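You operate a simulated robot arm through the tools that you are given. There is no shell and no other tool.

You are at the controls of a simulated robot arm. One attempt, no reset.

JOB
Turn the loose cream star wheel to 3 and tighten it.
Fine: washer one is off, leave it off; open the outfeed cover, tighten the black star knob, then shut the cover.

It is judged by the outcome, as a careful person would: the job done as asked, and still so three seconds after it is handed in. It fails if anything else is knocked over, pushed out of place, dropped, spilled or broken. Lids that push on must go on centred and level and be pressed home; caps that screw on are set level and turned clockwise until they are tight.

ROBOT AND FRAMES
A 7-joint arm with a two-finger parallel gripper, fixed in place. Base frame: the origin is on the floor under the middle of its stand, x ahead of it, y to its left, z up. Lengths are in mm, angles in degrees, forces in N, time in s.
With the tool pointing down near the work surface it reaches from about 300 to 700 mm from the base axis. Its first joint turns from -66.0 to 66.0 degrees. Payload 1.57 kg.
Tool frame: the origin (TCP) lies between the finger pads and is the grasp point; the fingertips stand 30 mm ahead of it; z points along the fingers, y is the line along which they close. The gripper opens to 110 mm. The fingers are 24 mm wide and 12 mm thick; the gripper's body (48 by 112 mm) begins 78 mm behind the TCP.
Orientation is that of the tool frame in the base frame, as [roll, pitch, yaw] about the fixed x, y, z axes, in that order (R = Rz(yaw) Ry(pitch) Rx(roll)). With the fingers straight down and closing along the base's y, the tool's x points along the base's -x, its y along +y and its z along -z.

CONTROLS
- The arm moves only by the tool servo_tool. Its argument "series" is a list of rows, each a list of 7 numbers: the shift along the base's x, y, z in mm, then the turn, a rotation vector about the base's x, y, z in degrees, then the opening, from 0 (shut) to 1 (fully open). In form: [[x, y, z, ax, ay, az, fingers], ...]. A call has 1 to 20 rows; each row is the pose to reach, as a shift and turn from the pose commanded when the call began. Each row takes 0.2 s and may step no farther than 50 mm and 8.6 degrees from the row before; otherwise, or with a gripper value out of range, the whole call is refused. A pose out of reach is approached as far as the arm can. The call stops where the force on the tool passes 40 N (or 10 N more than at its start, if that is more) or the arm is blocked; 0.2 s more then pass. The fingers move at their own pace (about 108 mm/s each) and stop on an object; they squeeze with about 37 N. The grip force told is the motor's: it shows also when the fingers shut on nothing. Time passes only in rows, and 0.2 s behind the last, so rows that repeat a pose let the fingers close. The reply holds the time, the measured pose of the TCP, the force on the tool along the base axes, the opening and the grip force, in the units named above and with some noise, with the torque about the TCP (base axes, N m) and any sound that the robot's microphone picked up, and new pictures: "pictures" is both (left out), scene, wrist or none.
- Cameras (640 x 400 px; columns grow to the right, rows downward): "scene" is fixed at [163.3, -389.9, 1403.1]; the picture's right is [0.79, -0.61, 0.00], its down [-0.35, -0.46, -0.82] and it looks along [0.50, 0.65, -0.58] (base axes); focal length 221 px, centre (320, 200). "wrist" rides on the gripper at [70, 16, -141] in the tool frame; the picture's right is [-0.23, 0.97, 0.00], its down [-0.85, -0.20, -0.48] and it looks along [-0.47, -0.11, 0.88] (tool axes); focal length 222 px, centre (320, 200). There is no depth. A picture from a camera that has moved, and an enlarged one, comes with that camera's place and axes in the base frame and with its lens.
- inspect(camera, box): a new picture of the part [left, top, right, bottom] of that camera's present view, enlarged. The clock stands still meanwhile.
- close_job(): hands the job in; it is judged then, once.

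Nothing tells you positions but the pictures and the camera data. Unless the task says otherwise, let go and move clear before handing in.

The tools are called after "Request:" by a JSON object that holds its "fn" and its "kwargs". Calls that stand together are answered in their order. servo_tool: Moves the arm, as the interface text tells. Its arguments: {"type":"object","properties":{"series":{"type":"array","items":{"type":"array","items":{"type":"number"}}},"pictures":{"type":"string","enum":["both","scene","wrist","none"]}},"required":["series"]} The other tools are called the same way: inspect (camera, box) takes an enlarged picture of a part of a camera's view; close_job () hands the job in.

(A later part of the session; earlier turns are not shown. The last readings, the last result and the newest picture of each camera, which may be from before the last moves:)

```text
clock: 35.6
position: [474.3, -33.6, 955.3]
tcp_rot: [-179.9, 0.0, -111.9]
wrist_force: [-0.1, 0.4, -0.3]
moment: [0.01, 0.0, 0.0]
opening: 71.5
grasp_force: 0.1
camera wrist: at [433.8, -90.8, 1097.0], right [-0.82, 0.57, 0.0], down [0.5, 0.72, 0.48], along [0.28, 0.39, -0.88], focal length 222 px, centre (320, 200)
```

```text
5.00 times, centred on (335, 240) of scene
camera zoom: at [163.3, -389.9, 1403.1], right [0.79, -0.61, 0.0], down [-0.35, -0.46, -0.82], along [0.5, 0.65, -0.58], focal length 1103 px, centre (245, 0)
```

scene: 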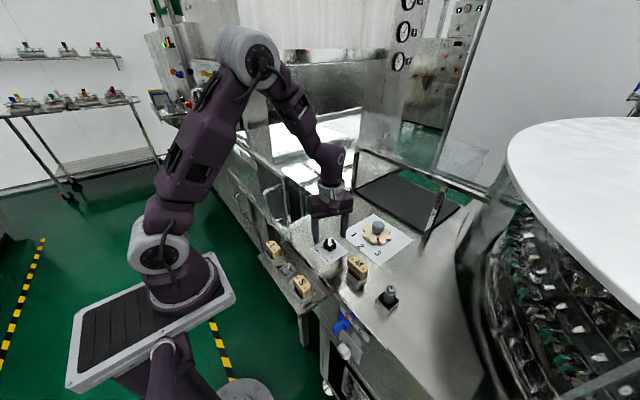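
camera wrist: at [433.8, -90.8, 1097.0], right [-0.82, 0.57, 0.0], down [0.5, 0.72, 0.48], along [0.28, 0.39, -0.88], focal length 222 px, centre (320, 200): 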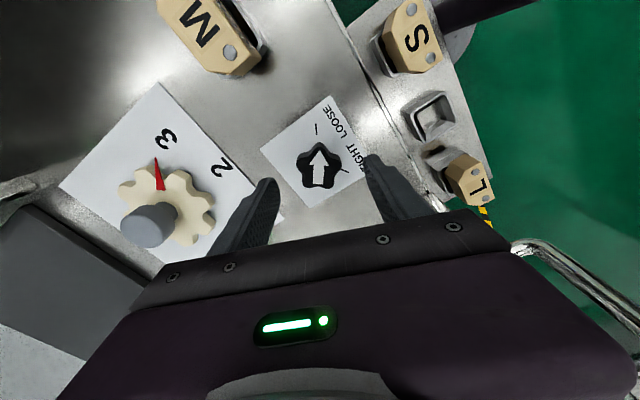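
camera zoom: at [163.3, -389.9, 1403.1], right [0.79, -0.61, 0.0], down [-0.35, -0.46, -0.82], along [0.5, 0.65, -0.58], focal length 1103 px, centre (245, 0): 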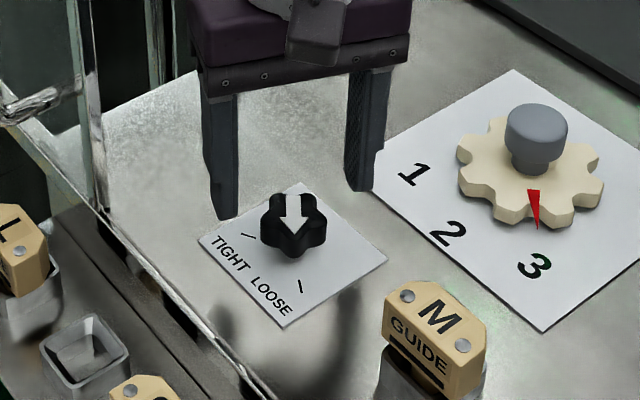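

The fingers are lined up with a lobe on one side and a valley on the other, and the knob is within about 1 mm of centre. I'll descend so the fingertips sit just above the plate, then close.

Request:
{"fn": "servo_tool", "kwargs": {"series": [[1, -0.5, -15, 0, 0, 0, 0.65], [1, -0.5, -30, 0, 0, 0, 0.65], [1, -0.5, -38, 0, 0, 0, 0.65], [1, -0.5, -38, 0, 0, 0, 0.5], [1, -0.5, -38, 0, 0, 0, 0.4], [1, -0.5, -38, 0, 0, 0, 0.3], [1, -0.5, -38, 0, 0, 0, 0.25], [1, -0.5, -38, 0, 0, 0, 0.25]]}}

Request:
{"fn": "inspect", "kwargs": {"camera": "wrist", "box": [240, 80, 400, 240]}}

Request:
{"fn": "inspect", "kwargs": {"camera": "scene", "box": [295, 200, 375, 280]}}

```text
clock: 37.4
position: [474.6, -34.8, 917.8]
tcp_rot: [-179.9, -0.1, -112.0]
wrist_force: [5.0, -2.3, -6.0]
moment: [0.02, -0.05, 0.03]
opening: 38.7
grasp_force: 43.8
camera wrist: at [434.2, -92.2, 1058.7], right [-0.82, 0.58, 0.0], down [0.5, 0.72, 0.48], along [0.28, 0.39, -0.88], focal length 222 px, centre (320, 200)
```

scene: 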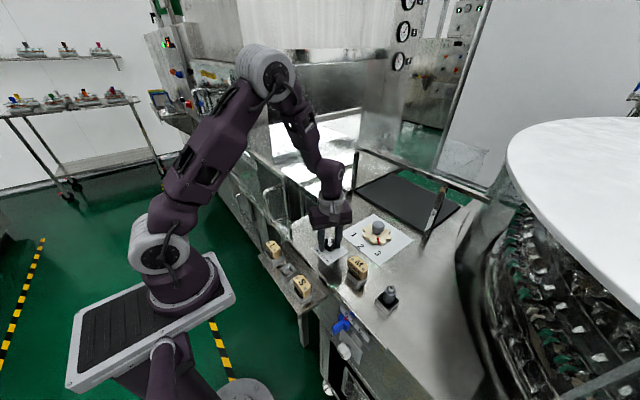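
wrist: 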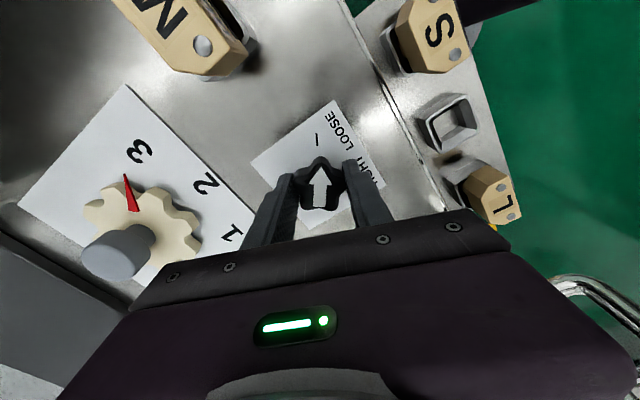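

```text
2.50 times, centred on (320, 160) of wrist
camera zoom: at [434.2, -92.2, 1058.7], right [-0.82, 0.58, 0.0], down [0.5, 0.72, 0.48], along [0.28, 0.39, -0.88], focal length 555 px, centre (320, 300)
```

zoom: 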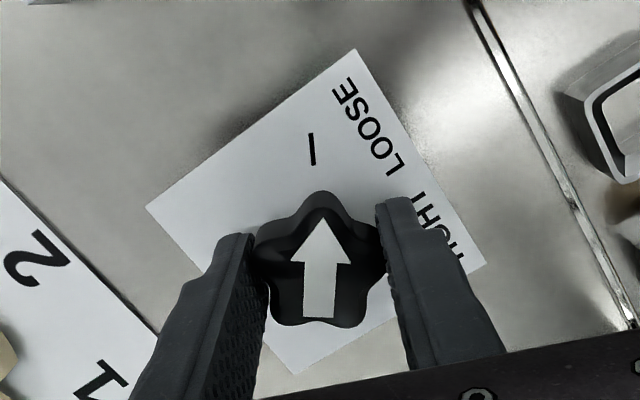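

```text
5.00 times, centred on (335, 240) of scene
camera zoom: at [163.6, -390.0, 1403.1], right [0.79, -0.61, 0.0], down [-0.35, -0.46, -0.82], along [0.5, 0.65, -0.58], focal length 1103 px, centre (245, 0)
```

zoom: 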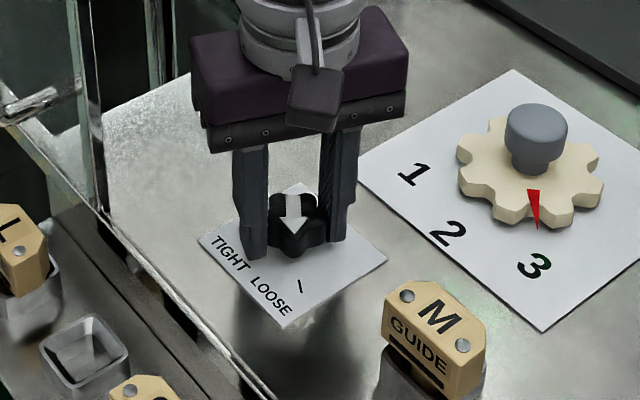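

The knob is held at 38.7 mm with only small side forces. I'll begin turning clockwise and watch the torque and side forces.

Request:
{"fn": "servo_tool", "kwargs": {"series": [[0, 0, 0, 0, 0, -5, 0.25], [0, 0, 0, 0, 0, -10, 0.25], [0, 0, 0, 0, 0, -16, 0.25], [0, 0, 0, 0, 0, -22, 0.25], [0, 0, 0, 0, 0, -22, 0.25]]}}

Request:
{"fn": "inspect", "kwargs": {"camera": "wrist", "box": [240, 80, 400, 240]}}

```text
clock: 38.6
position: [475.1, -35.2, 918.3]
tcp_rot: [-179.9, -0.1, -133.9]
wrist_force: [-4.8, -2.1, 15.0]
moment: [-0.16, 0.49, 0.01]
opening: 38.5
grasp_force: 44.3
camera wrist: at [415.4, -72.3, 1058.7], right [-0.54, 0.84, 0.0], down [0.74, 0.48, 0.48], along [0.4, 0.26, -0.88], focal length 222 px, centre (320, 200)
```

scene: 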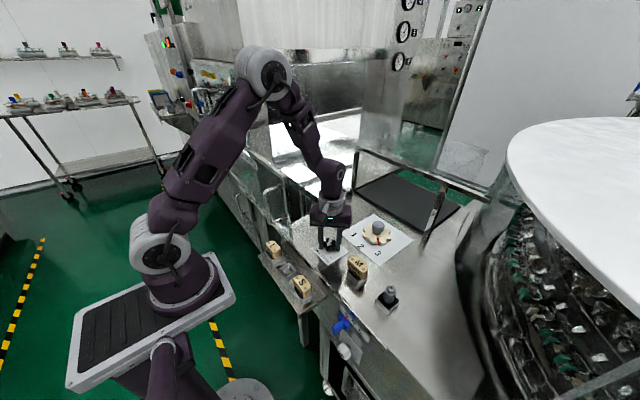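
wrist: 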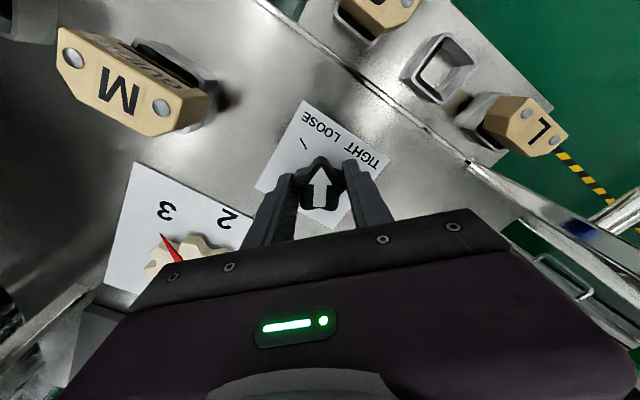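

```text
2.50 times, centred on (320, 160) of wrist
camera zoom: at [415.4, -72.3, 1058.7], right [-0.54, 0.84, 0.0], down [0.74, 0.48, 0.48], along [0.4, 0.26, -0.88], focal length 555 px, centre (320, 300)
```

zoom: 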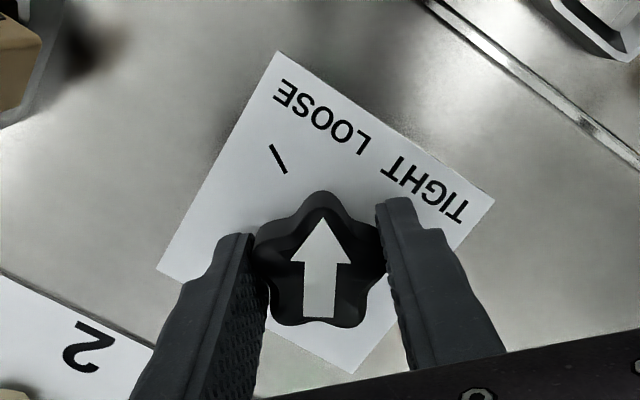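

The knob follows the gripper with almost no torque. I'll continue clockwise another 48° and look again.

Request:
{"fn": "servo_tool", "kwargs": {"series": [[0, 0, 0.5, 0, 0, -7, 0.25], [0, 0, 0.5, 0, 0, -14, 0.25], [0, 0, 0.5, 0, 0, -21, 0.25], [0, 0, 0.5, 0, 0, -28, 0.25], [0, 0, 0.5, 0, 0, -35, 0.25], [0, 0, 0.5, 0, 0, -42, 0.25], [0, 0, 0.5, 0, 0, -48, 0.25], [0, 0, 0.5, 0, 0, -48, 0.25]]}}

Request:
{"fn": "inspect", "kwargs": {"camera": "wrist", "box": [240, 80, 400, 240]}}

```text
clock: 40.4
position: [474.7, -34.0, 917.6]
tcp_rot: [-179.9, -0.1, 178.1]
wrist_force: [-8.3, 2.1, -13.9]
moment: [0.03, -0.75, -0.02]
opening: 38.3
grasp_force: 44.0
camera wrist: at [406.9, -14.8, 1058.8], right [0.26, 0.97, 0.0], down [0.85, -0.23, 0.48], along [0.46, -0.13, -0.88], focal length 222 px, centre (320, 200)
```

scene: 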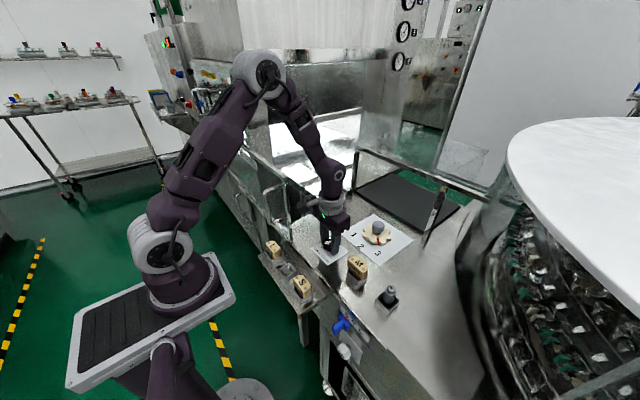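
wrist: 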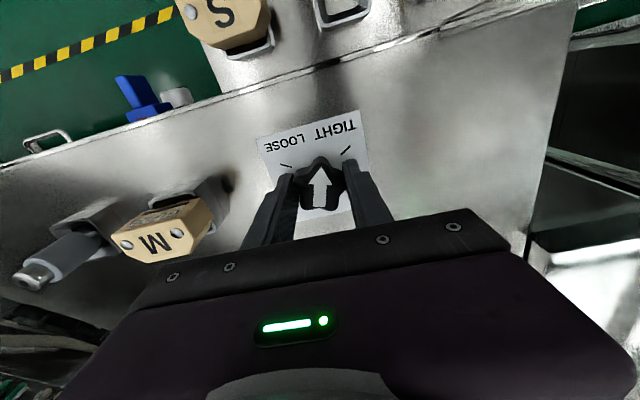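

```text
2.50 times, centred on (320, 160) of wrist
camera zoom: at [406.9, -14.8, 1058.8], right [0.26, 0.97, 0.0], down [0.85, -0.23, 0.48], along [0.46, -0.13, -0.88], focal length 555 px, centre (320, 300)
```

zoom: 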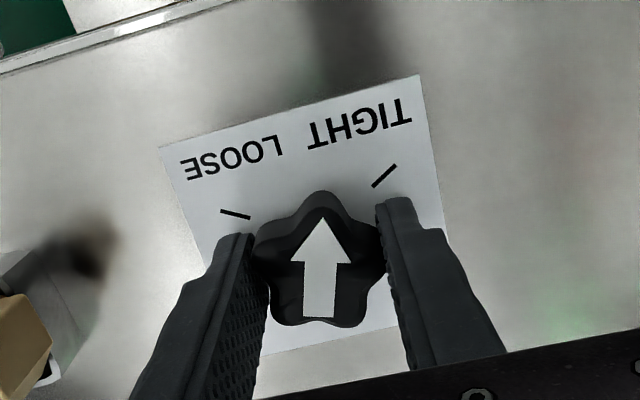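

The arrow is now about midway, with roughly 44° left to the TIGHT mark. I'll keep turning and slow down near the end to feel for the stop.

Request:
{"fn": "servo_tool", "kwargs": {"series": [[0, 0, -0.5, 0, 0, -7, 0.25], [0, 0, -0.5, 0, 0, -14, 0.25], [0, 0, -0.5, 0, 0, -21, 0.25], [0, 0, -0.5, 0, 0, -28, 0.25], [0, 0, -0.5, 0, 0, -34, 0.25], [0, 0, -0.5, 0, 0, -34, 0.25]]}}

Request:
{"fn": "inspect", "kwargs": {"camera": "wrist", "box": [240, 80, 400, 240]}}

```text
clock: 41.8
position: [475.0, -34.2, 918.4]
tcp_rot: [-179.9, -0.2, 144.1]
wrist_force: [-18.8, 9.5, 19.9]
moment: [-0.01, 0.01, -0.04]
opening: 38.5
grasp_force: 44.3
camera wrist: at [429.2, 20.5, 1058.7], right [0.76, 0.65, 0.0], down [0.58, -0.66, 0.48], along [0.31, -0.36, -0.88], focal length 222 px, centre (320, 200)
```

scene: 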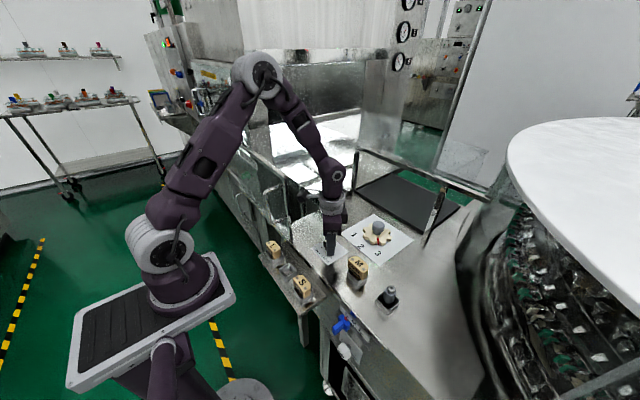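
wrist: 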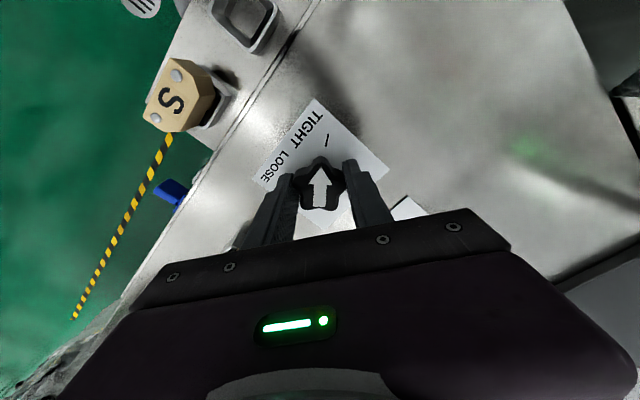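

```text
2.50 times, centred on (320, 160) of wrist
camera zoom: at [429.2, 20.5, 1058.7], right [0.76, 0.65, 0.0], down [0.58, -0.66, 0.48], along [0.31, -0.36, -0.88], focal length 555 px, centre (320, 300)
```

zoom: 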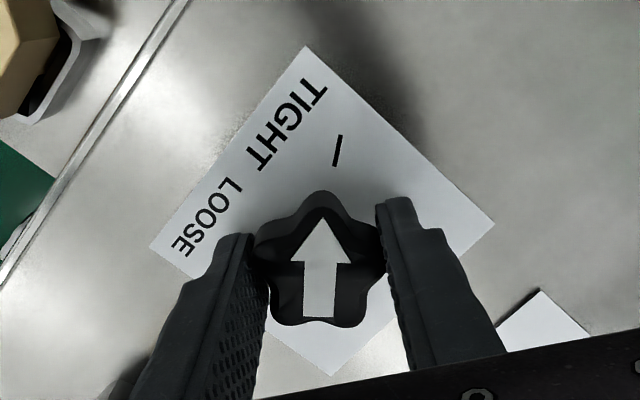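

The arrow is about 10° short of the TIGHT mark and some side force has built up. I'll open briefly to release it, re-grip and then finish the turn slowly.

Request:
{"fn": "servo_tool", "kwargs": {"series": [[0, 0, 0, 0, 0, 0, 0.5], [0, 0, 0, 0, 0, 0, 0.5], [0, 0, 0, 0, 0, 0, 0.35], [0, 0, 0, 0, 0, 0, 0.25], [0, 0, 0, 0, 0, 0, 0.25], [0, 0, 0, 0, 0, 0, 0.25]], "pictures": "wrist"}}

```text
clock: 43.2
position: [476.2, -36.5, 917.6]
tcp_rot: [-179.9, 0.0, 143.9]
wrist_force: [1.7, -4.1, -3.9]
moment: [-0.26, -0.43, 0.05]
opening: 38.4
grasp_force: 44.6
camera wrist: at [430.1, 19.7, 1058.3], right [0.76, 0.65, 0.0], down [0.57, -0.66, 0.48], along [0.31, -0.36, -0.88], focal length 222 px, centre (320, 200)
```

wrist: 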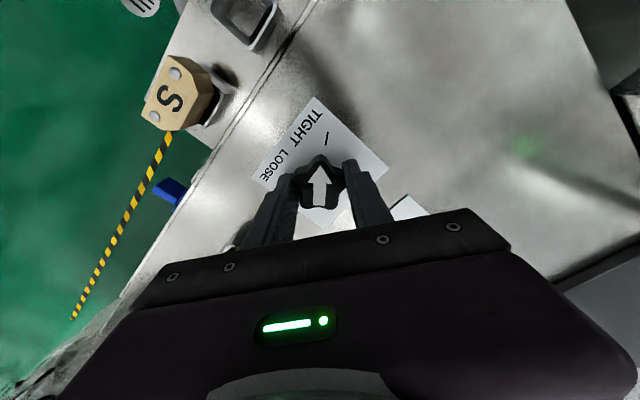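

The side forces are gone and the knob is held again. I'll turn the rest in 3° steps and watch the torque.

Request:
{"fn": "servo_tool", "kwargs": {"series": [[0, 0, 0, 0, 0, -3, 0.25], [0, 0, 0, 0, 0, -6, 0.25], [0, 0, 0, 0, 0, -9, 0.25], [0, 0, 0, 0, 0, -9, 0.25]], "pictures": "wrist"}}

Request:
{"fn": "inspect", "kwargs": {"camera": "wrist", "box": [240, 80, 400, 240]}}

```text
clock: 44.2
position: [476.5, -35.6, 916.9]
tcp_rot: [-180.0, -0.1, 135.0]
wrist_force: [2.4, -11.3, -0.2]
moment: [-0.48, -0.53, 0.27]
opening: 38.4
grasp_force: 43.9
camera wrist: at [439.2, 26.3, 1058.3], right [0.85, 0.53, 0.0], down [0.46, -0.75, 0.48], along [0.25, -0.41, -0.88], focal length 222 px, centre (320, 200)
```

wrist: 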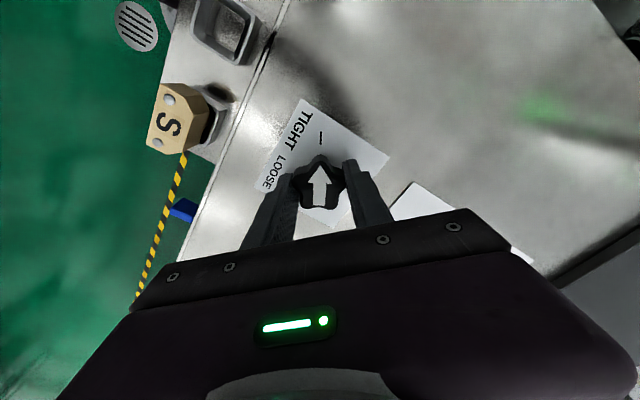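

```text
2.50 times, centred on (320, 160) of wrist
camera zoom: at [439.2, 26.3, 1058.3], right [0.85, 0.53, 0.0], down [0.46, -0.75, 0.48], along [0.25, -0.41, -0.88], focal length 555 px, centre (320, 300)
```

zoom: 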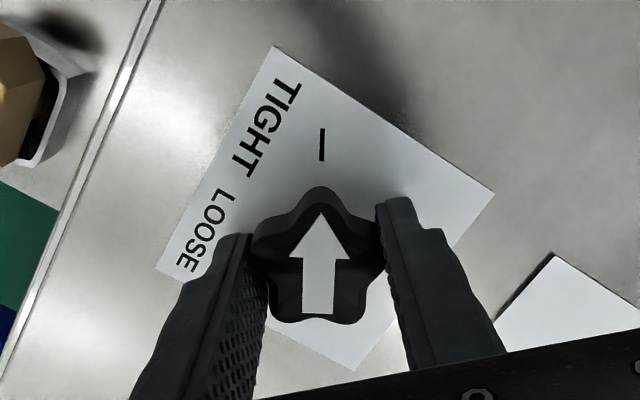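

The arrow is on the TIGHT mark and the torque has begun to rise (0.27 N·m). I'll press on a few degrees more to make sure it is properly tight.

Request:
{"fn": "servo_tool", "kwargs": {"series": [[0, 0, 0, 0, 0, -2, 0.2], [0, 0, 0, 0, 0, -4, 0.2], [0, 0, 0, 0, 0, -4, 0.2]], "pictures": "wrist"}}

Request:
{"fn": "inspect", "kwargs": {"camera": "wrist", "box": [240, 80, 400, 240]}}

```text
clock: 45.0
position: [474.5, -36.0, 918.6]
tcp_rot: [-180.0, -0.1, 131.0]
wrist_force: [0.3, -7.2, -2.9]
moment: [-0.07, -0.06, 0.53]
opening: 38.2
grasp_force: 43.9
camera wrist: at [442.8, 29.3, 1058.4], right [0.88, 0.47, 0.0], down [0.41, -0.78, 0.48], along [0.22, -0.42, -0.88], focal length 222 px, centre (320, 200)
```

wrist: 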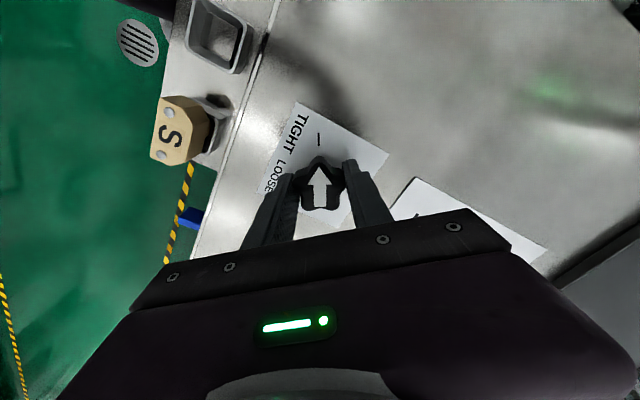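

```text
2.50 times, centred on (320, 160) of wrist
camera zoom: at [442.8, 29.3, 1058.4], right [0.88, 0.47, 0.0], down [0.41, -0.78, 0.48], along [0.22, -0.42, -0.88], focal length 555 px, centre (320, 300)
```

zoom: 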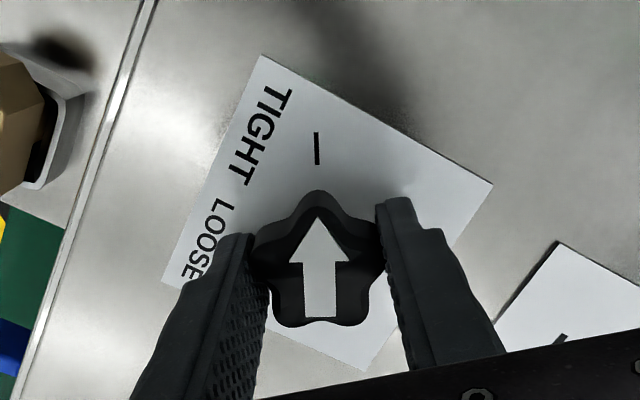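

Torque has risen to 0.53 N·m and the knob still follows slightly. I'll add a little more to find where it stops.

Request:
{"fn": "servo_tool", "kwargs": {"series": [[0, 0, 0, 0, 0, -2, 0.2], [0, 0, 0, 0, 0, -4, 0.2], [0, 0, 0, 0, 0, -4, 0.2]], "pictures": "wrist"}}

Request:
{"fn": "inspect", "kwargs": {"camera": "wrist", "box": [240, 80, 400, 240]}}

```text
clock: 45.8
position: [474.4, -35.3, 917.5]
tcp_rot: [-180.0, -0.1, 127.0]
wrist_force: [-5.4, -5.7, 9.6]
moment: [0.32, 0.24, 0.36]
opening: 37.8
grasp_force: 43.7
camera wrist: at [447.4, 31.3, 1058.3], right [0.91, 0.4, 0.0], down [0.36, -0.8, 0.48], along [0.19, -0.44, -0.88], focal length 222 px, centre (320, 200)
```

wrist: 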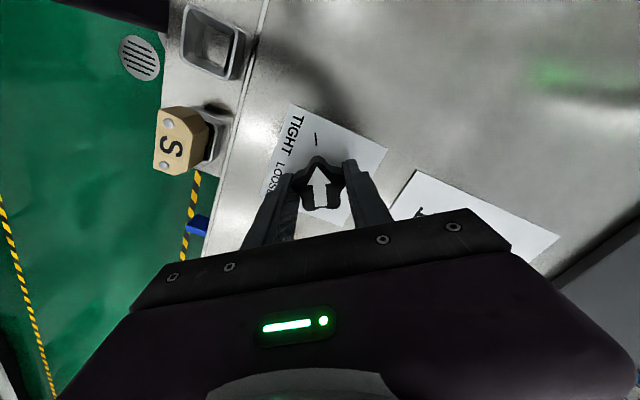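

```text
2.50 times, centred on (320, 160) of wrist
camera zoom: at [447.4, 31.3, 1058.3], right [0.91, 0.4, 0.0], down [0.36, -0.8, 0.48], along [0.19, -0.44, -0.88], focal length 555 px, centre (320, 300)
```

zoom: 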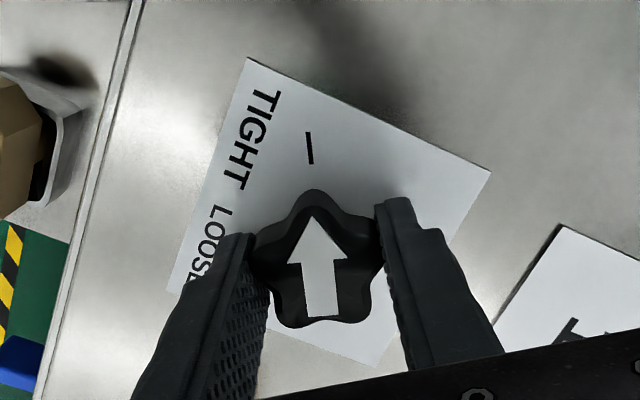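

The gripper has now turned a little past the knob, so the knob has stopped with its arrow along the TIGHT mark. I'll open the fingers and check where the arrow rests.

Request:
{"fn": "servo_tool", "kwargs": {"series": [[0, 0, 0, 0, 0, 0, 0.4], [0, 0, 0, 0, 0, 0, 0.6], [0, 0, 0, 0, 0, 0, 0.6]], "pictures": "wrist"}}

Request:
{"fn": "inspect", "kwargs": {"camera": "wrist", "box": [240, 80, 400, 240]}}

Request:
{"fn": "inspect", "kwargs": {"camera": "scene", "box": [295, 200, 375, 280]}}

```text
clock: 46.6
position: [476.5, -35.6, 916.4]
tcp_rot: [-179.9, -0.1, 127.1]
wrist_force: [-0.1, -0.2, -0.9]
moment: [0.01, 0.02, 0.02]
opening: 66.2
grasp_force: 0.1
camera wrist: at [447.7, 31.6, 1058.1], right [0.91, 0.4, 0.0], down [0.36, -0.8, 0.48], along [0.19, -0.44, -0.88], focal length 222 px, centre (320, 200)
```

wrist: 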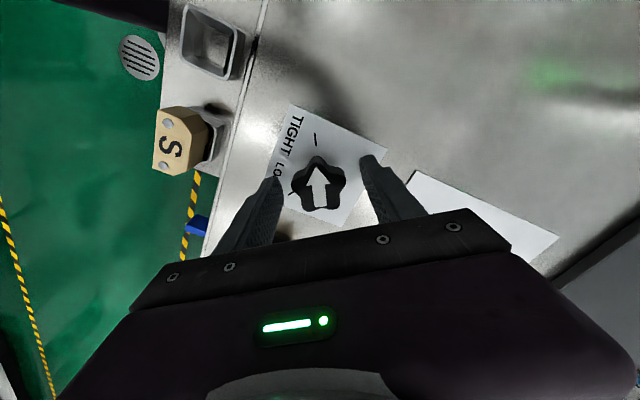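

```text
2.50 times, centred on (320, 160) of wrist
camera zoom: at [447.7, 31.6, 1058.1], right [0.91, 0.4, 0.0], down [0.36, -0.8, 0.48], along [0.19, -0.44, -0.88], focal length 555 px, centre (320, 300)
```

zoom: 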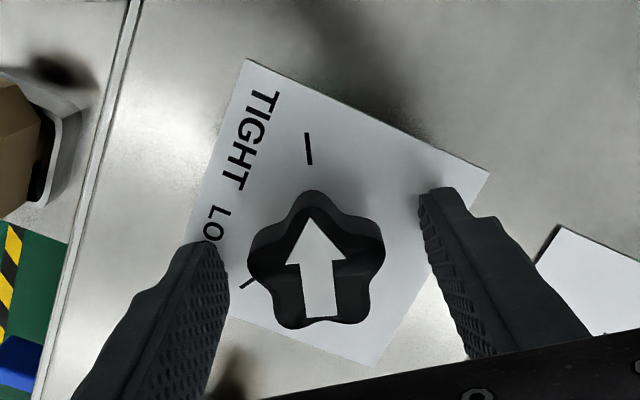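

```text
5.00 times, centred on (335, 240) of scene
camera zoom: at [163.3, -389.9, 1403.1], right [0.79, -0.61, 0.0], down [-0.35, -0.46, -0.82], along [0.5, 0.65, -0.58], focal length 1103 px, centre (245, 0)
```

zoom: 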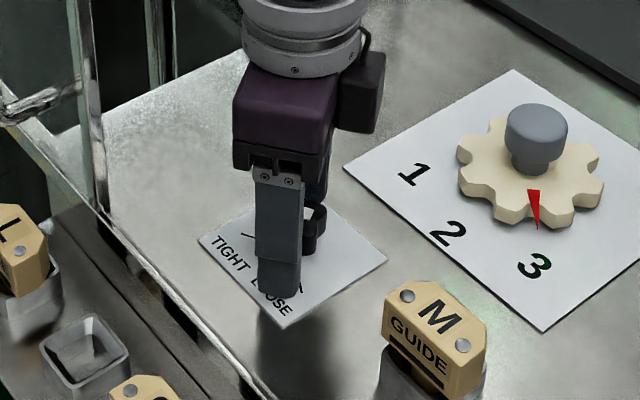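

The arrow rests on TIGHT, at about 62° clockwise from centre, and did not move while the gripper slipped past it. I'll re-grip squarely and give one more firm clockwise turn to confirm it is hard against its stop.

Request:
{"fn": "servo_tool", "kwargs": {"series": [[-0.5, 0.5, 0, 0, 0, 5, 0.6], [-0.5, 0.5, 0, 0, 0, 5, 0.4], [-0.5, 0.5, 0, 0, 0, 5, 0.25], [-0.5, 0.5, 0, 0, 0, 5, 0.2], [-0.5, 0.5, 0, 0, 0, 3, 0.2], [-0.5, 0.5, 0, 0, 0, 1, 0.2], [-0.5, 0.5, 0, 0, 0, 0, 0.2]], "pictures": "wrist"}}

Request:
{"fn": "inspect", "kwargs": {"camera": "wrist", "box": [240, 80, 400, 240]}}

```text
clock: 48.2
position: [476.1, -34.3, 918.0]
tcp_rot: [-179.9, 0.0, 127.0]
wrist_force: [-3.4, -1.7, -1.1]
moment: [0.05, -0.1, 0.41]
opening: 37.8
grasp_force: 43.4
camera wrist: at [447.1, 31.6, 1058.2], right [0.91, 0.4, 0.0], down [0.36, -0.8, 0.48], along [0.19, -0.44, -0.88], focal length 222 px, centre (320, 200)
```

wrist: 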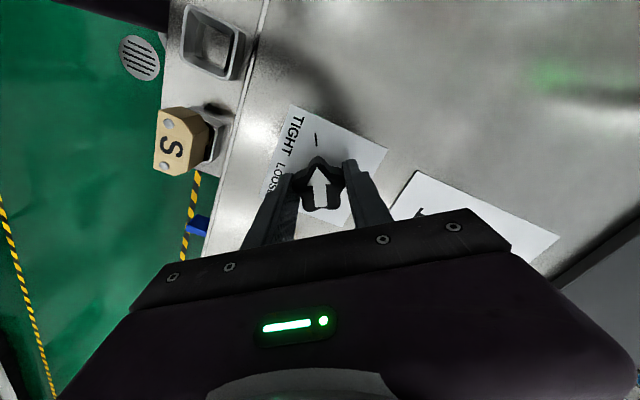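

```text
2.50 times, centred on (320, 160) of wrist
camera zoom: at [447.1, 31.6, 1058.2], right [0.91, 0.4, 0.0], down [0.36, -0.8, 0.48], along [0.19, -0.44, -0.88], focal length 555 px, centre (320, 300)
```

zoom: 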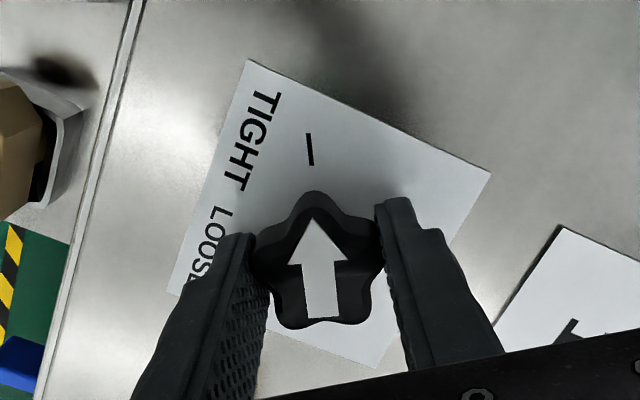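

The knob didn't move under a second firm turn, so it is tight against its stop. I'll let go, lift straight up and take a look at both settings.

Request:
{"fn": "servo_tool", "kwargs": {"series": [[0, 0, 0, 0, 0, 0, 0.4], [0, 0, 0, 0, 0, 0, 0.6], [0, 0, 0, 0, 0, 0, 0.65], [0, 0, 30, 0, 0, 0, 0.65], [0, -2, 70, 0, 0, 0, 0.65], [0, -5, 110, 0, 0, 8, 0.65], [0, -10, 150, 0, 0, 16, 0.65], [0, -15, 190, 0, 0, 24, 0.65], [0, -20, 230, 0, 0, 32, 0.65], [0, -20, 260, 0, 0, 40, 0.65], [0, -20, 270, 0, 0, 48, 0.65], [0, -20, 270, 0, 0, 53, 0.65], [0, -20, 270, 0, 0, 53, 0.65]]}}

Request:
{"fn": "inspect", "kwargs": {"camera": "scene", "box": [290, 190, 430, 290]}}

Request:
{"fn": "inspect", "kwargs": {"camera": "wrist", "box": [240, 60, 400, 220]}}

```text
clock: 51.0
position: [476.1, -55.2, 1187.6]
tcp_rot: [-179.8, 0.0, -180.0]
wrist_force: [-0.2, 0.3, 0.4]
moment: [0.0, 0.01, -0.01]
opening: 71.5
grasp_force: 0.1
camera wrist: at [406.0, -37.2, 1328.8], right [0.23, 0.97, 0.0], down [0.86, -0.2, 0.48], along [0.47, -0.11, -0.88], focal length 222 px, centre (320, 200)
```

scene: 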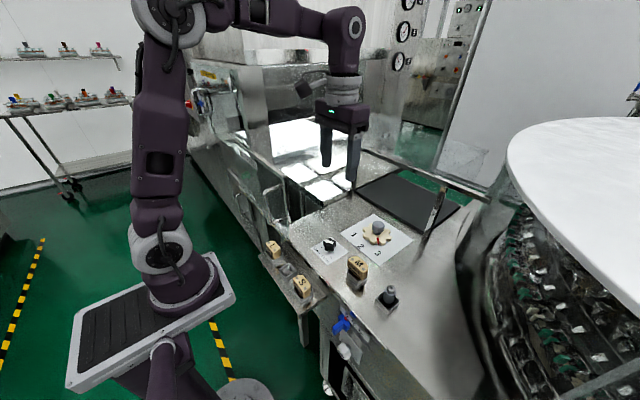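
wrist: 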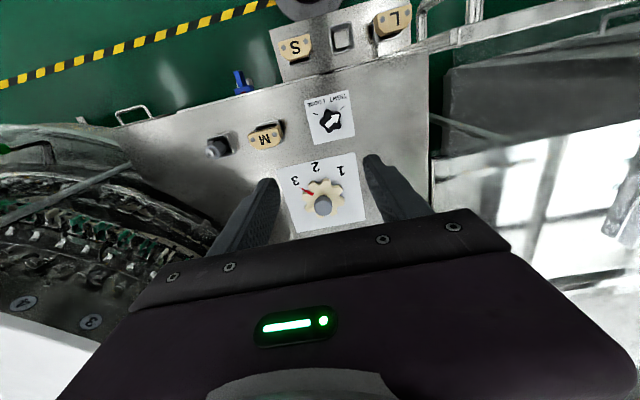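

```text
4.00 times, centred on (360, 240) of scene
camera zoom: at [163.3, -389.9, 1403.1], right [0.79, -0.61, 0.0], down [-0.35, -0.46, -0.82], along [0.5, 0.65, -0.58], focal length 883 px, centre (160, 40)
```

zoom: 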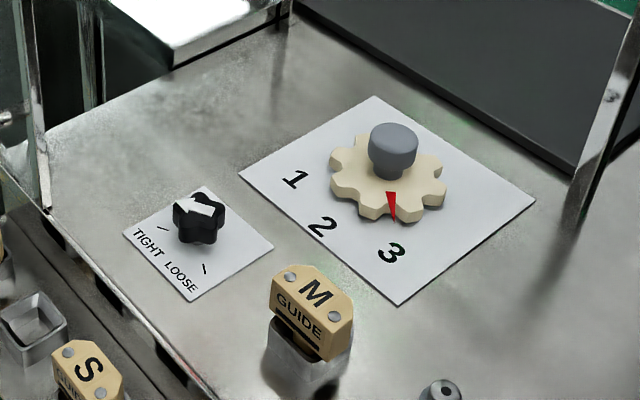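

```text
2.50 times, centred on (320, 140) of wrist
camera zoom: at [406.0, -37.2, 1328.8], right [0.23, 0.97, 0.0], down [0.86, -0.2, 0.48], along [0.47, -0.11, -0.88], focal length 555 px, centre (320, 350)
```

zoom: 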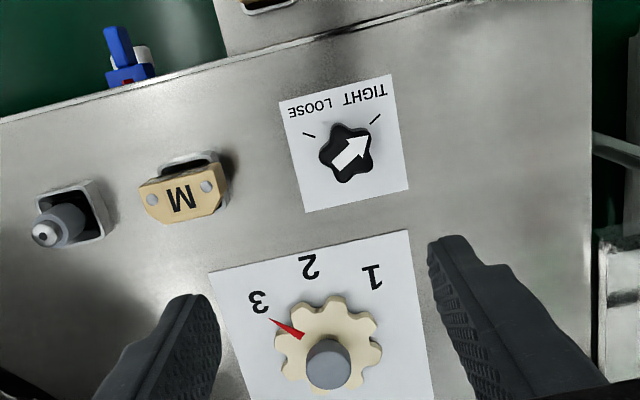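

The wheel pointer is on 3 and the knob arrow is on TIGHT. Now I'll go back above the cover handle, at about [356, 112], to slide the cover shut.

Request:
{"fn": "servo_tool", "kwargs": {"series": [[-28, 39, 0, 0, 0, 0, 0.6], [-56, 78, 0, 0, 0, 0, 0.6], [-84, 117, 0, 0, 0, 0, 0.6], [-108, 150, 0, 0, 0, 0, 0.6], [-120, 167, 0, 0, 0, 0, 0.6], [-120, 167, -35, 0, 0, 0, 0.6], [-120, 167, -35, 0, 0, 0, 0.6]]}}

Request:
{"fn": "inspect", "kwargs": {"camera": "wrist", "box": [240, 80, 440, 240]}}

Request:
{"fn": "inspect", "kwargs": {"camera": "scene", "box": [220, 120, 320, 240]}}

```text
clock: 52.6
position: [353.4, 112.9, 1150.6]
tcp_rot: [-180.0, -0.1, 180.0]
wrist_force: [-0.3, -0.6, -0.1]
moment: [0.0, 0.0, 0.03]
opening: 66.0
grasp_force: 0.0
camera wrist: at [284.3, 130.4, 1291.3], right [0.23, 0.97, 0.0], down [0.86, -0.2, 0.48], along [0.47, -0.11, -0.88], focal length 222 px, centre (320, 200)
```

scene: 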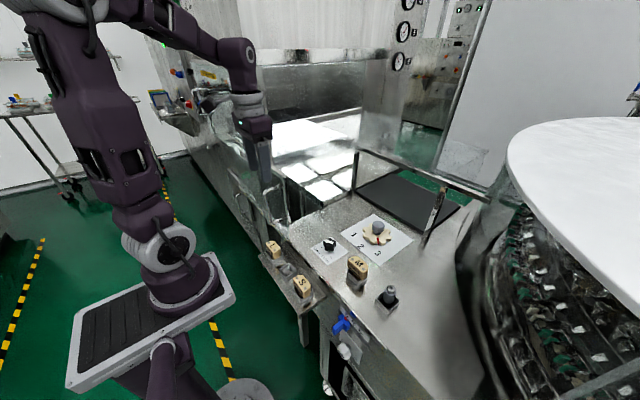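
wrist: 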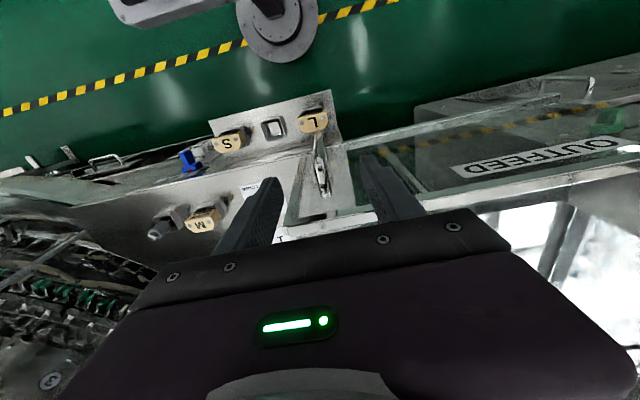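

```text
2.50 times, centred on (340, 160) of wrist
camera zoom: at [284.3, 130.4, 1291.3], right [0.23, 0.97, 0.0], down [0.86, -0.2, 0.48], along [0.47, -0.11, -0.88], focal length 555 px, centre (270, 300)
```

zoom: 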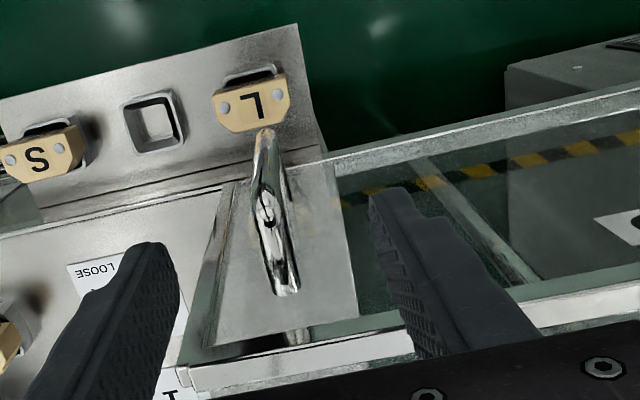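

```text
3.33 times, centred on (270, 180) of scene
camera zoom: at [163.3, -389.9, 1403.1], right [0.79, -0.61, 0.0], down [-0.35, -0.46, -0.82], along [0.5, 0.65, -0.58], focal length 736 px, centre (487, 267)
```

zoom: 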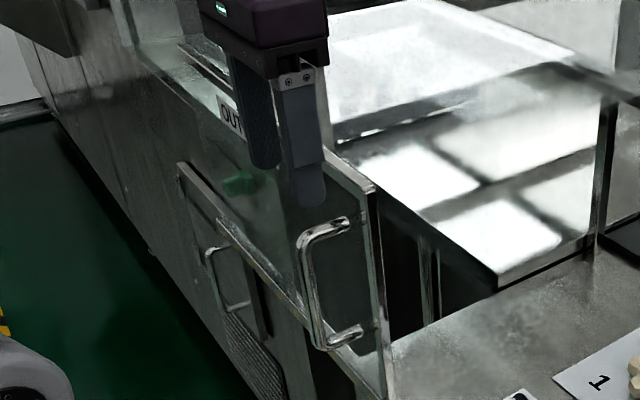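

The handle is between the open fingers, at about y=110. I'll lower around it, narrow the fingers without gripping, and start pushing in -y.

Request:
{"fn": "servo_tool", "kwargs": {"series": [[1, -2, -35, 0, 0, 0, 0.6], [1, -2, -70, 0, 0, 0, 0.6], [1, -2, -100, 0, 0, 0, 0.6], [1, -2, -100, 0, 0, 0, 0.4], [1, -2, -100, 0, 0, 0, 0.27], [1, -2, -100, 0, 0, 0, 0.27], [1, -8, -100, 0, 0, 0, 0.27], [1, -16, -100, 0, 0, 0, 0.27], [1, -26, -100, 0, 0, 0, 0.27], [1, -36, -100, 0, 0, 0, 0.27], [1, -36, -100, 0, 0, 0, 0.27]]}}

Request:
{"fn": "inspect", "kwargs": {"camera": "scene", "box": [220, 140, 340, 240]}}

```text
clock: 55.0
position: [356.2, 75.9, 1052.3]
tcp_rot: [-179.9, -0.1, 179.9]
wrist_force: [-0.2, -0.6, -0.4]
moment: [0.0, 0.01, 0.01]
opening: 29.6
grasp_force: 0.0
camera wrist: at [287.0, 93.6, 1193.3], right [0.23, 0.97, 0.0], down [0.86, -0.2, 0.48], along [0.47, -0.11, -0.88], focal length 222 px, centre (320, 200)
```

scene: 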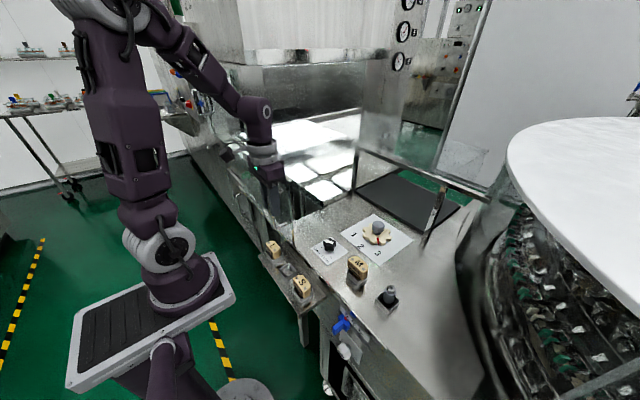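
wrist: 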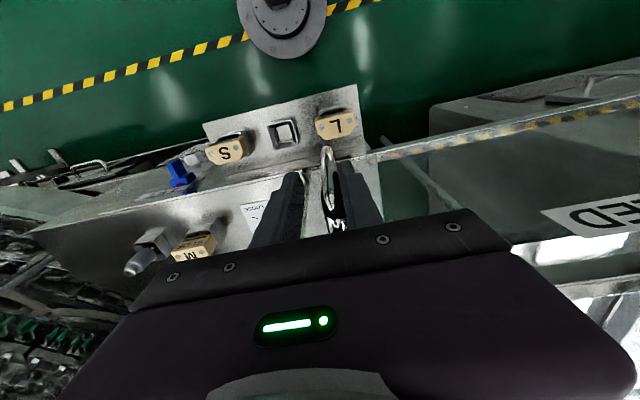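

```text
4.00 times, centred on (280, 190) of scene
camera zoom: at [163.3, -389.9, 1403.1], right [0.79, -0.61, 0.0], down [-0.35, -0.46, -0.82], along [0.5, 0.65, -0.58], focal length 883 px, centre (480, 240)
```

zoom: 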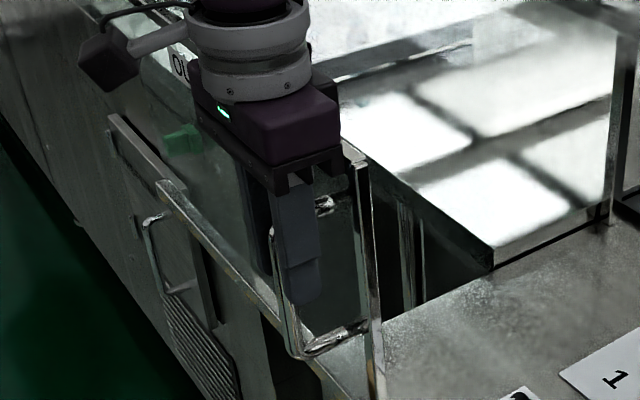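

The cover is sliding back lightly with the handle against the +y finger. I'll continue in -y, slowing before the closed position.

Request:
{"fn": "servo_tool", "kwargs": {"series": [[0, -10, 0, 0, 0, 0, 0.27], [0, -25, 0, 0, 0, 0, 0.27], [0, -45, 0, 0, 0, 0, 0.27], [0, -65, 0, 0, 0, 0, 0.27], [0, -85, 0, 0, 0, 0, 0.27], [0, -105, 0, 0, 0, 0, 0.27], [0, -125, 0, 0, 0, 0, 0.27], [0, -145, 0, 0, 0, 0, 0.27], [0, -165, 0, 0, 0, 0, 0.27], [0, -185, 0, 0, 0, 0, 0.27], [0, -205, 0, 0, 0, 0, 0.27], [0, -225, 0, 0, 0, 0, 0.27], [0, -245, 0, 0, 0, 0, 0.27], [0, -265, 0, 0, 0, 0, 0.27], [0, -285, 0, 0, 0, 0, 0.27], [0, -300, 0, 0, 0, 0, 0.27], [0, -310, 0, 0, 0, 0, 0.27], [0, -310, 0, 0, 0, 0, 0.27]]}}

Request:
{"fn": "inspect", "kwargs": {"camera": "scene", "box": [260, 160, 440, 320]}}

```text
clock: 58.8
position: [357.1, -233.9, 1052.5]
tcp_rot: [-179.9, 0.1, -180.0]
wrist_force: [0.0, 0.3, 0.1]
moment: [-0.02, 0.02, 0.03]
opening: 30.0
grasp_force: 0.9
camera wrist: at [287.5, -216.0, 1193.1], right [0.23, 0.97, 0.0], down [0.86, -0.2, 0.48], along [0.47, -0.11, -0.88], focal length 222 px, centre (320, 200)
```

scene: 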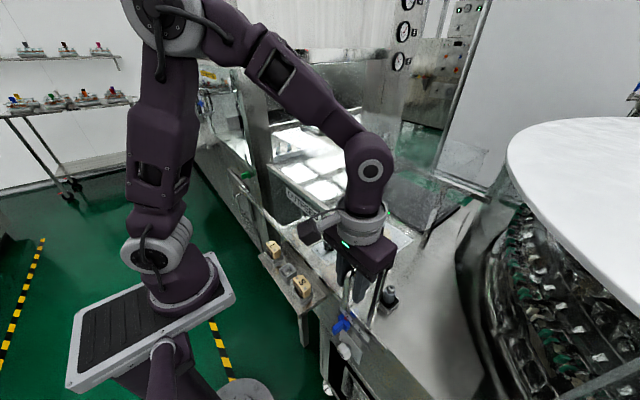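
wrist: 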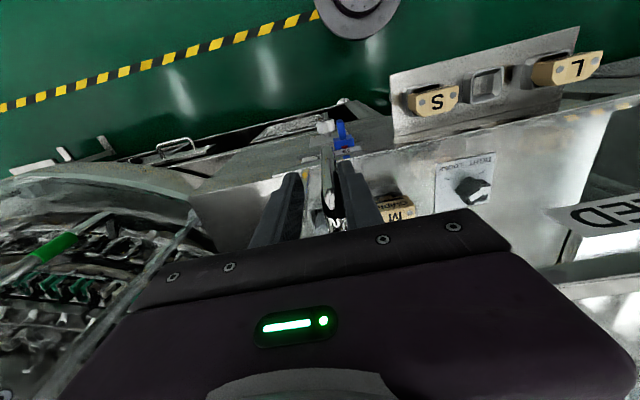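

```text
2.50 times, centred on (350, 240) of scene
camera zoom: at [163.3, -389.9, 1403.1], right [0.79, -0.61, 0.0], down [-0.35, -0.46, -0.82], along [0.5, 0.65, -0.58], focal length 552 px, centre (245, 100)
```

zoom: 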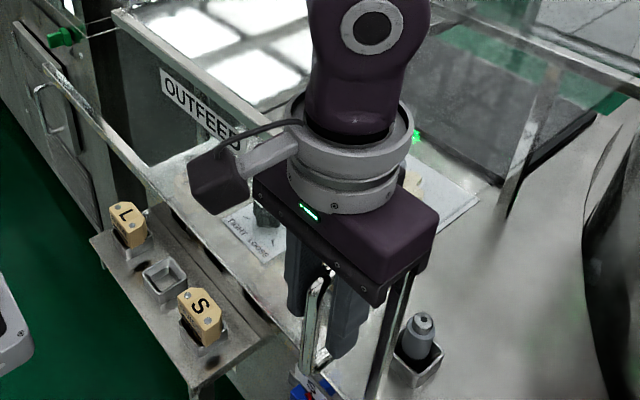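

About 43 mm remain to the closed position. I'll approach slowly and feel for the stop.

Request:
{"fn": "servo_tool", "kwargs": {"series": [[0, -8, 0, 0, 0, 0, 0.27], [0, -16, 0, 0, 0, 0, 0.27], [0, -24, 0, 0, 0, 0, 0.27], [0, -31, 0, 0, 0, 0, 0.27], [0, -36, 0, 0, 0, 0, 0.27], [0, -39, 0, 0, 0, 0, 0.27], [0, -41, 0, 0, 0, 0, 0.27], [0, -43, 0, 0, 0, 0, 0.27], [0, -43, 0, 0, 0, 0, 0.27]]}}

Request:
{"fn": "inspect", "kwargs": {"camera": "scene", "box": [260, 160, 340, 220]}}

Request:
{"fn": "inspect", "kwargs": {"camera": "scene", "box": [340, 240, 440, 340]}}

```text
clock: 60.8
position: [355.0, -277.0, 1052.5]
tcp_rot: [-179.9, -0.1, 180.0]
wrist_force: [-0.1, -0.1, -0.6]
moment: [0.01, 0.01, -0.02]
opening: 29.9
grasp_force: 0.1
camera wrist: at [287.1, -258.9, 1193.2], right [0.23, 0.97, 0.0], down [0.86, -0.2, 0.48], along [0.47, -0.11, -0.88], focal length 222 px, centre (320, 200)
```

scene: 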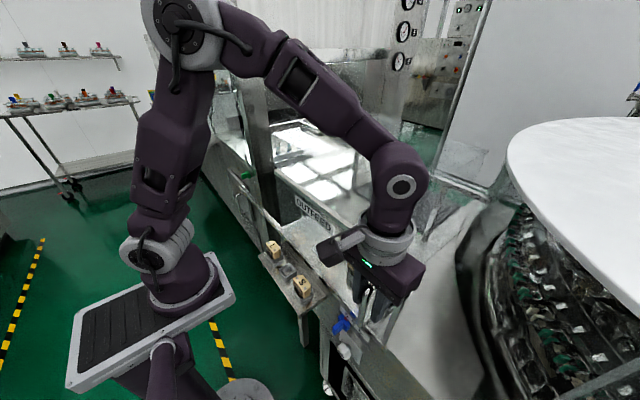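
wrist: 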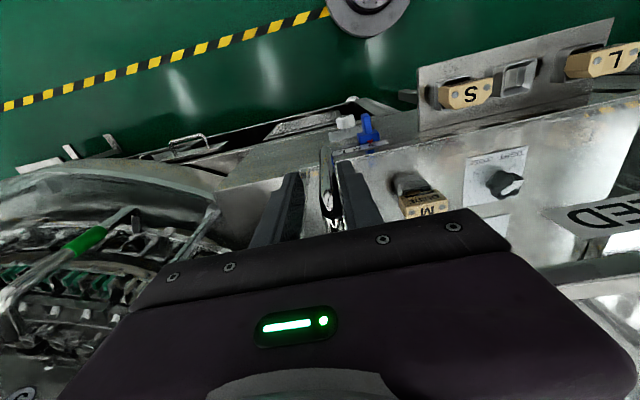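

```text
6.67 times, centred on (300, 190) of scene
camera zoom: at [163.3, -389.9, 1403.1], right [0.79, -0.61, 0.0], down [-0.35, -0.46, -0.82], along [0.5, 0.65, -0.58], focal length 1471 px, centre (453, 267)
```

zoom: 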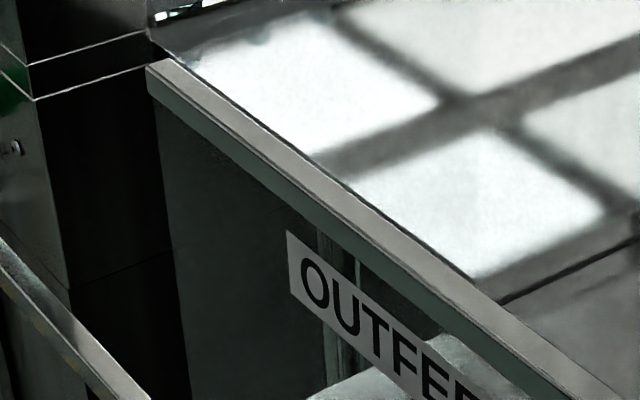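

```text
4.00 times, centred on (390, 290) of scene
camera zoom: at [163.3, -389.9, 1403.1], right [0.79, -0.61, 0.0], down [-0.35, -0.46, -0.82], along [0.5, 0.65, -0.58], focal length 883 px, centre (40, -160)
```

zoom: 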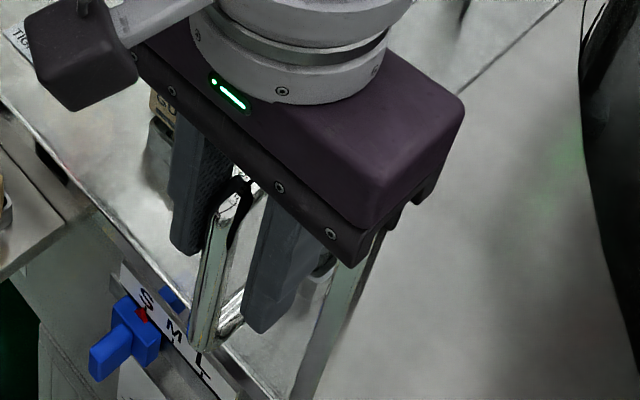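

The label is back at its starting place in the picture, so the cover is closed to within about a millimetre. I'll nudge a few millimetres more to feel the closed stop.

Request:
{"fn": "servo_tool", "kwargs": {"series": [[0, -1.5, 0, 0, 0, 0, 0.27], [0, -3, 0, 0, 0, 0, 0.27], [0, -4, 0, 0, 0, 0, 0.27], [0, -4, 0, 0, 0, 0, 0.27]], "pictures": "scene"}}

Request:
{"fn": "inspect", "kwargs": {"camera": "scene", "box": [260, 160, 340, 220]}}

```text
clock: 61.8
position: [356.0, -279.5, 1052.0]
tcp_rot: [-179.8, 0.0, -180.0]
wrist_force: [-1.9, 5.0, 2.2]
moment: [0.19, 0.02, 0.04]
opening: 33.7
grasp_force: 1.9
```

scene: 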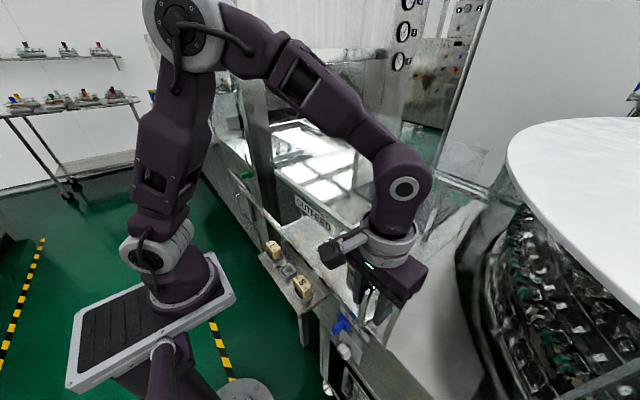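

```text
6.67 times, centred on (300, 190) of scene
camera zoom: at [163.3, -389.8, 1403.2], right [0.79, -0.61, 0.0], down [-0.35, -0.46, -0.82], along [0.5, 0.65, -0.58], focal length 1471 px, centre (453, 267)
```

zoom: 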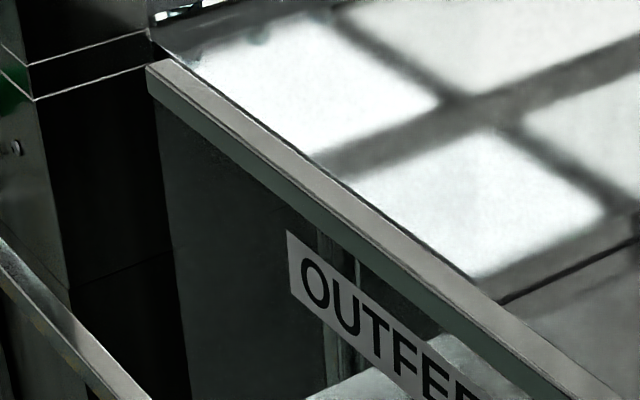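

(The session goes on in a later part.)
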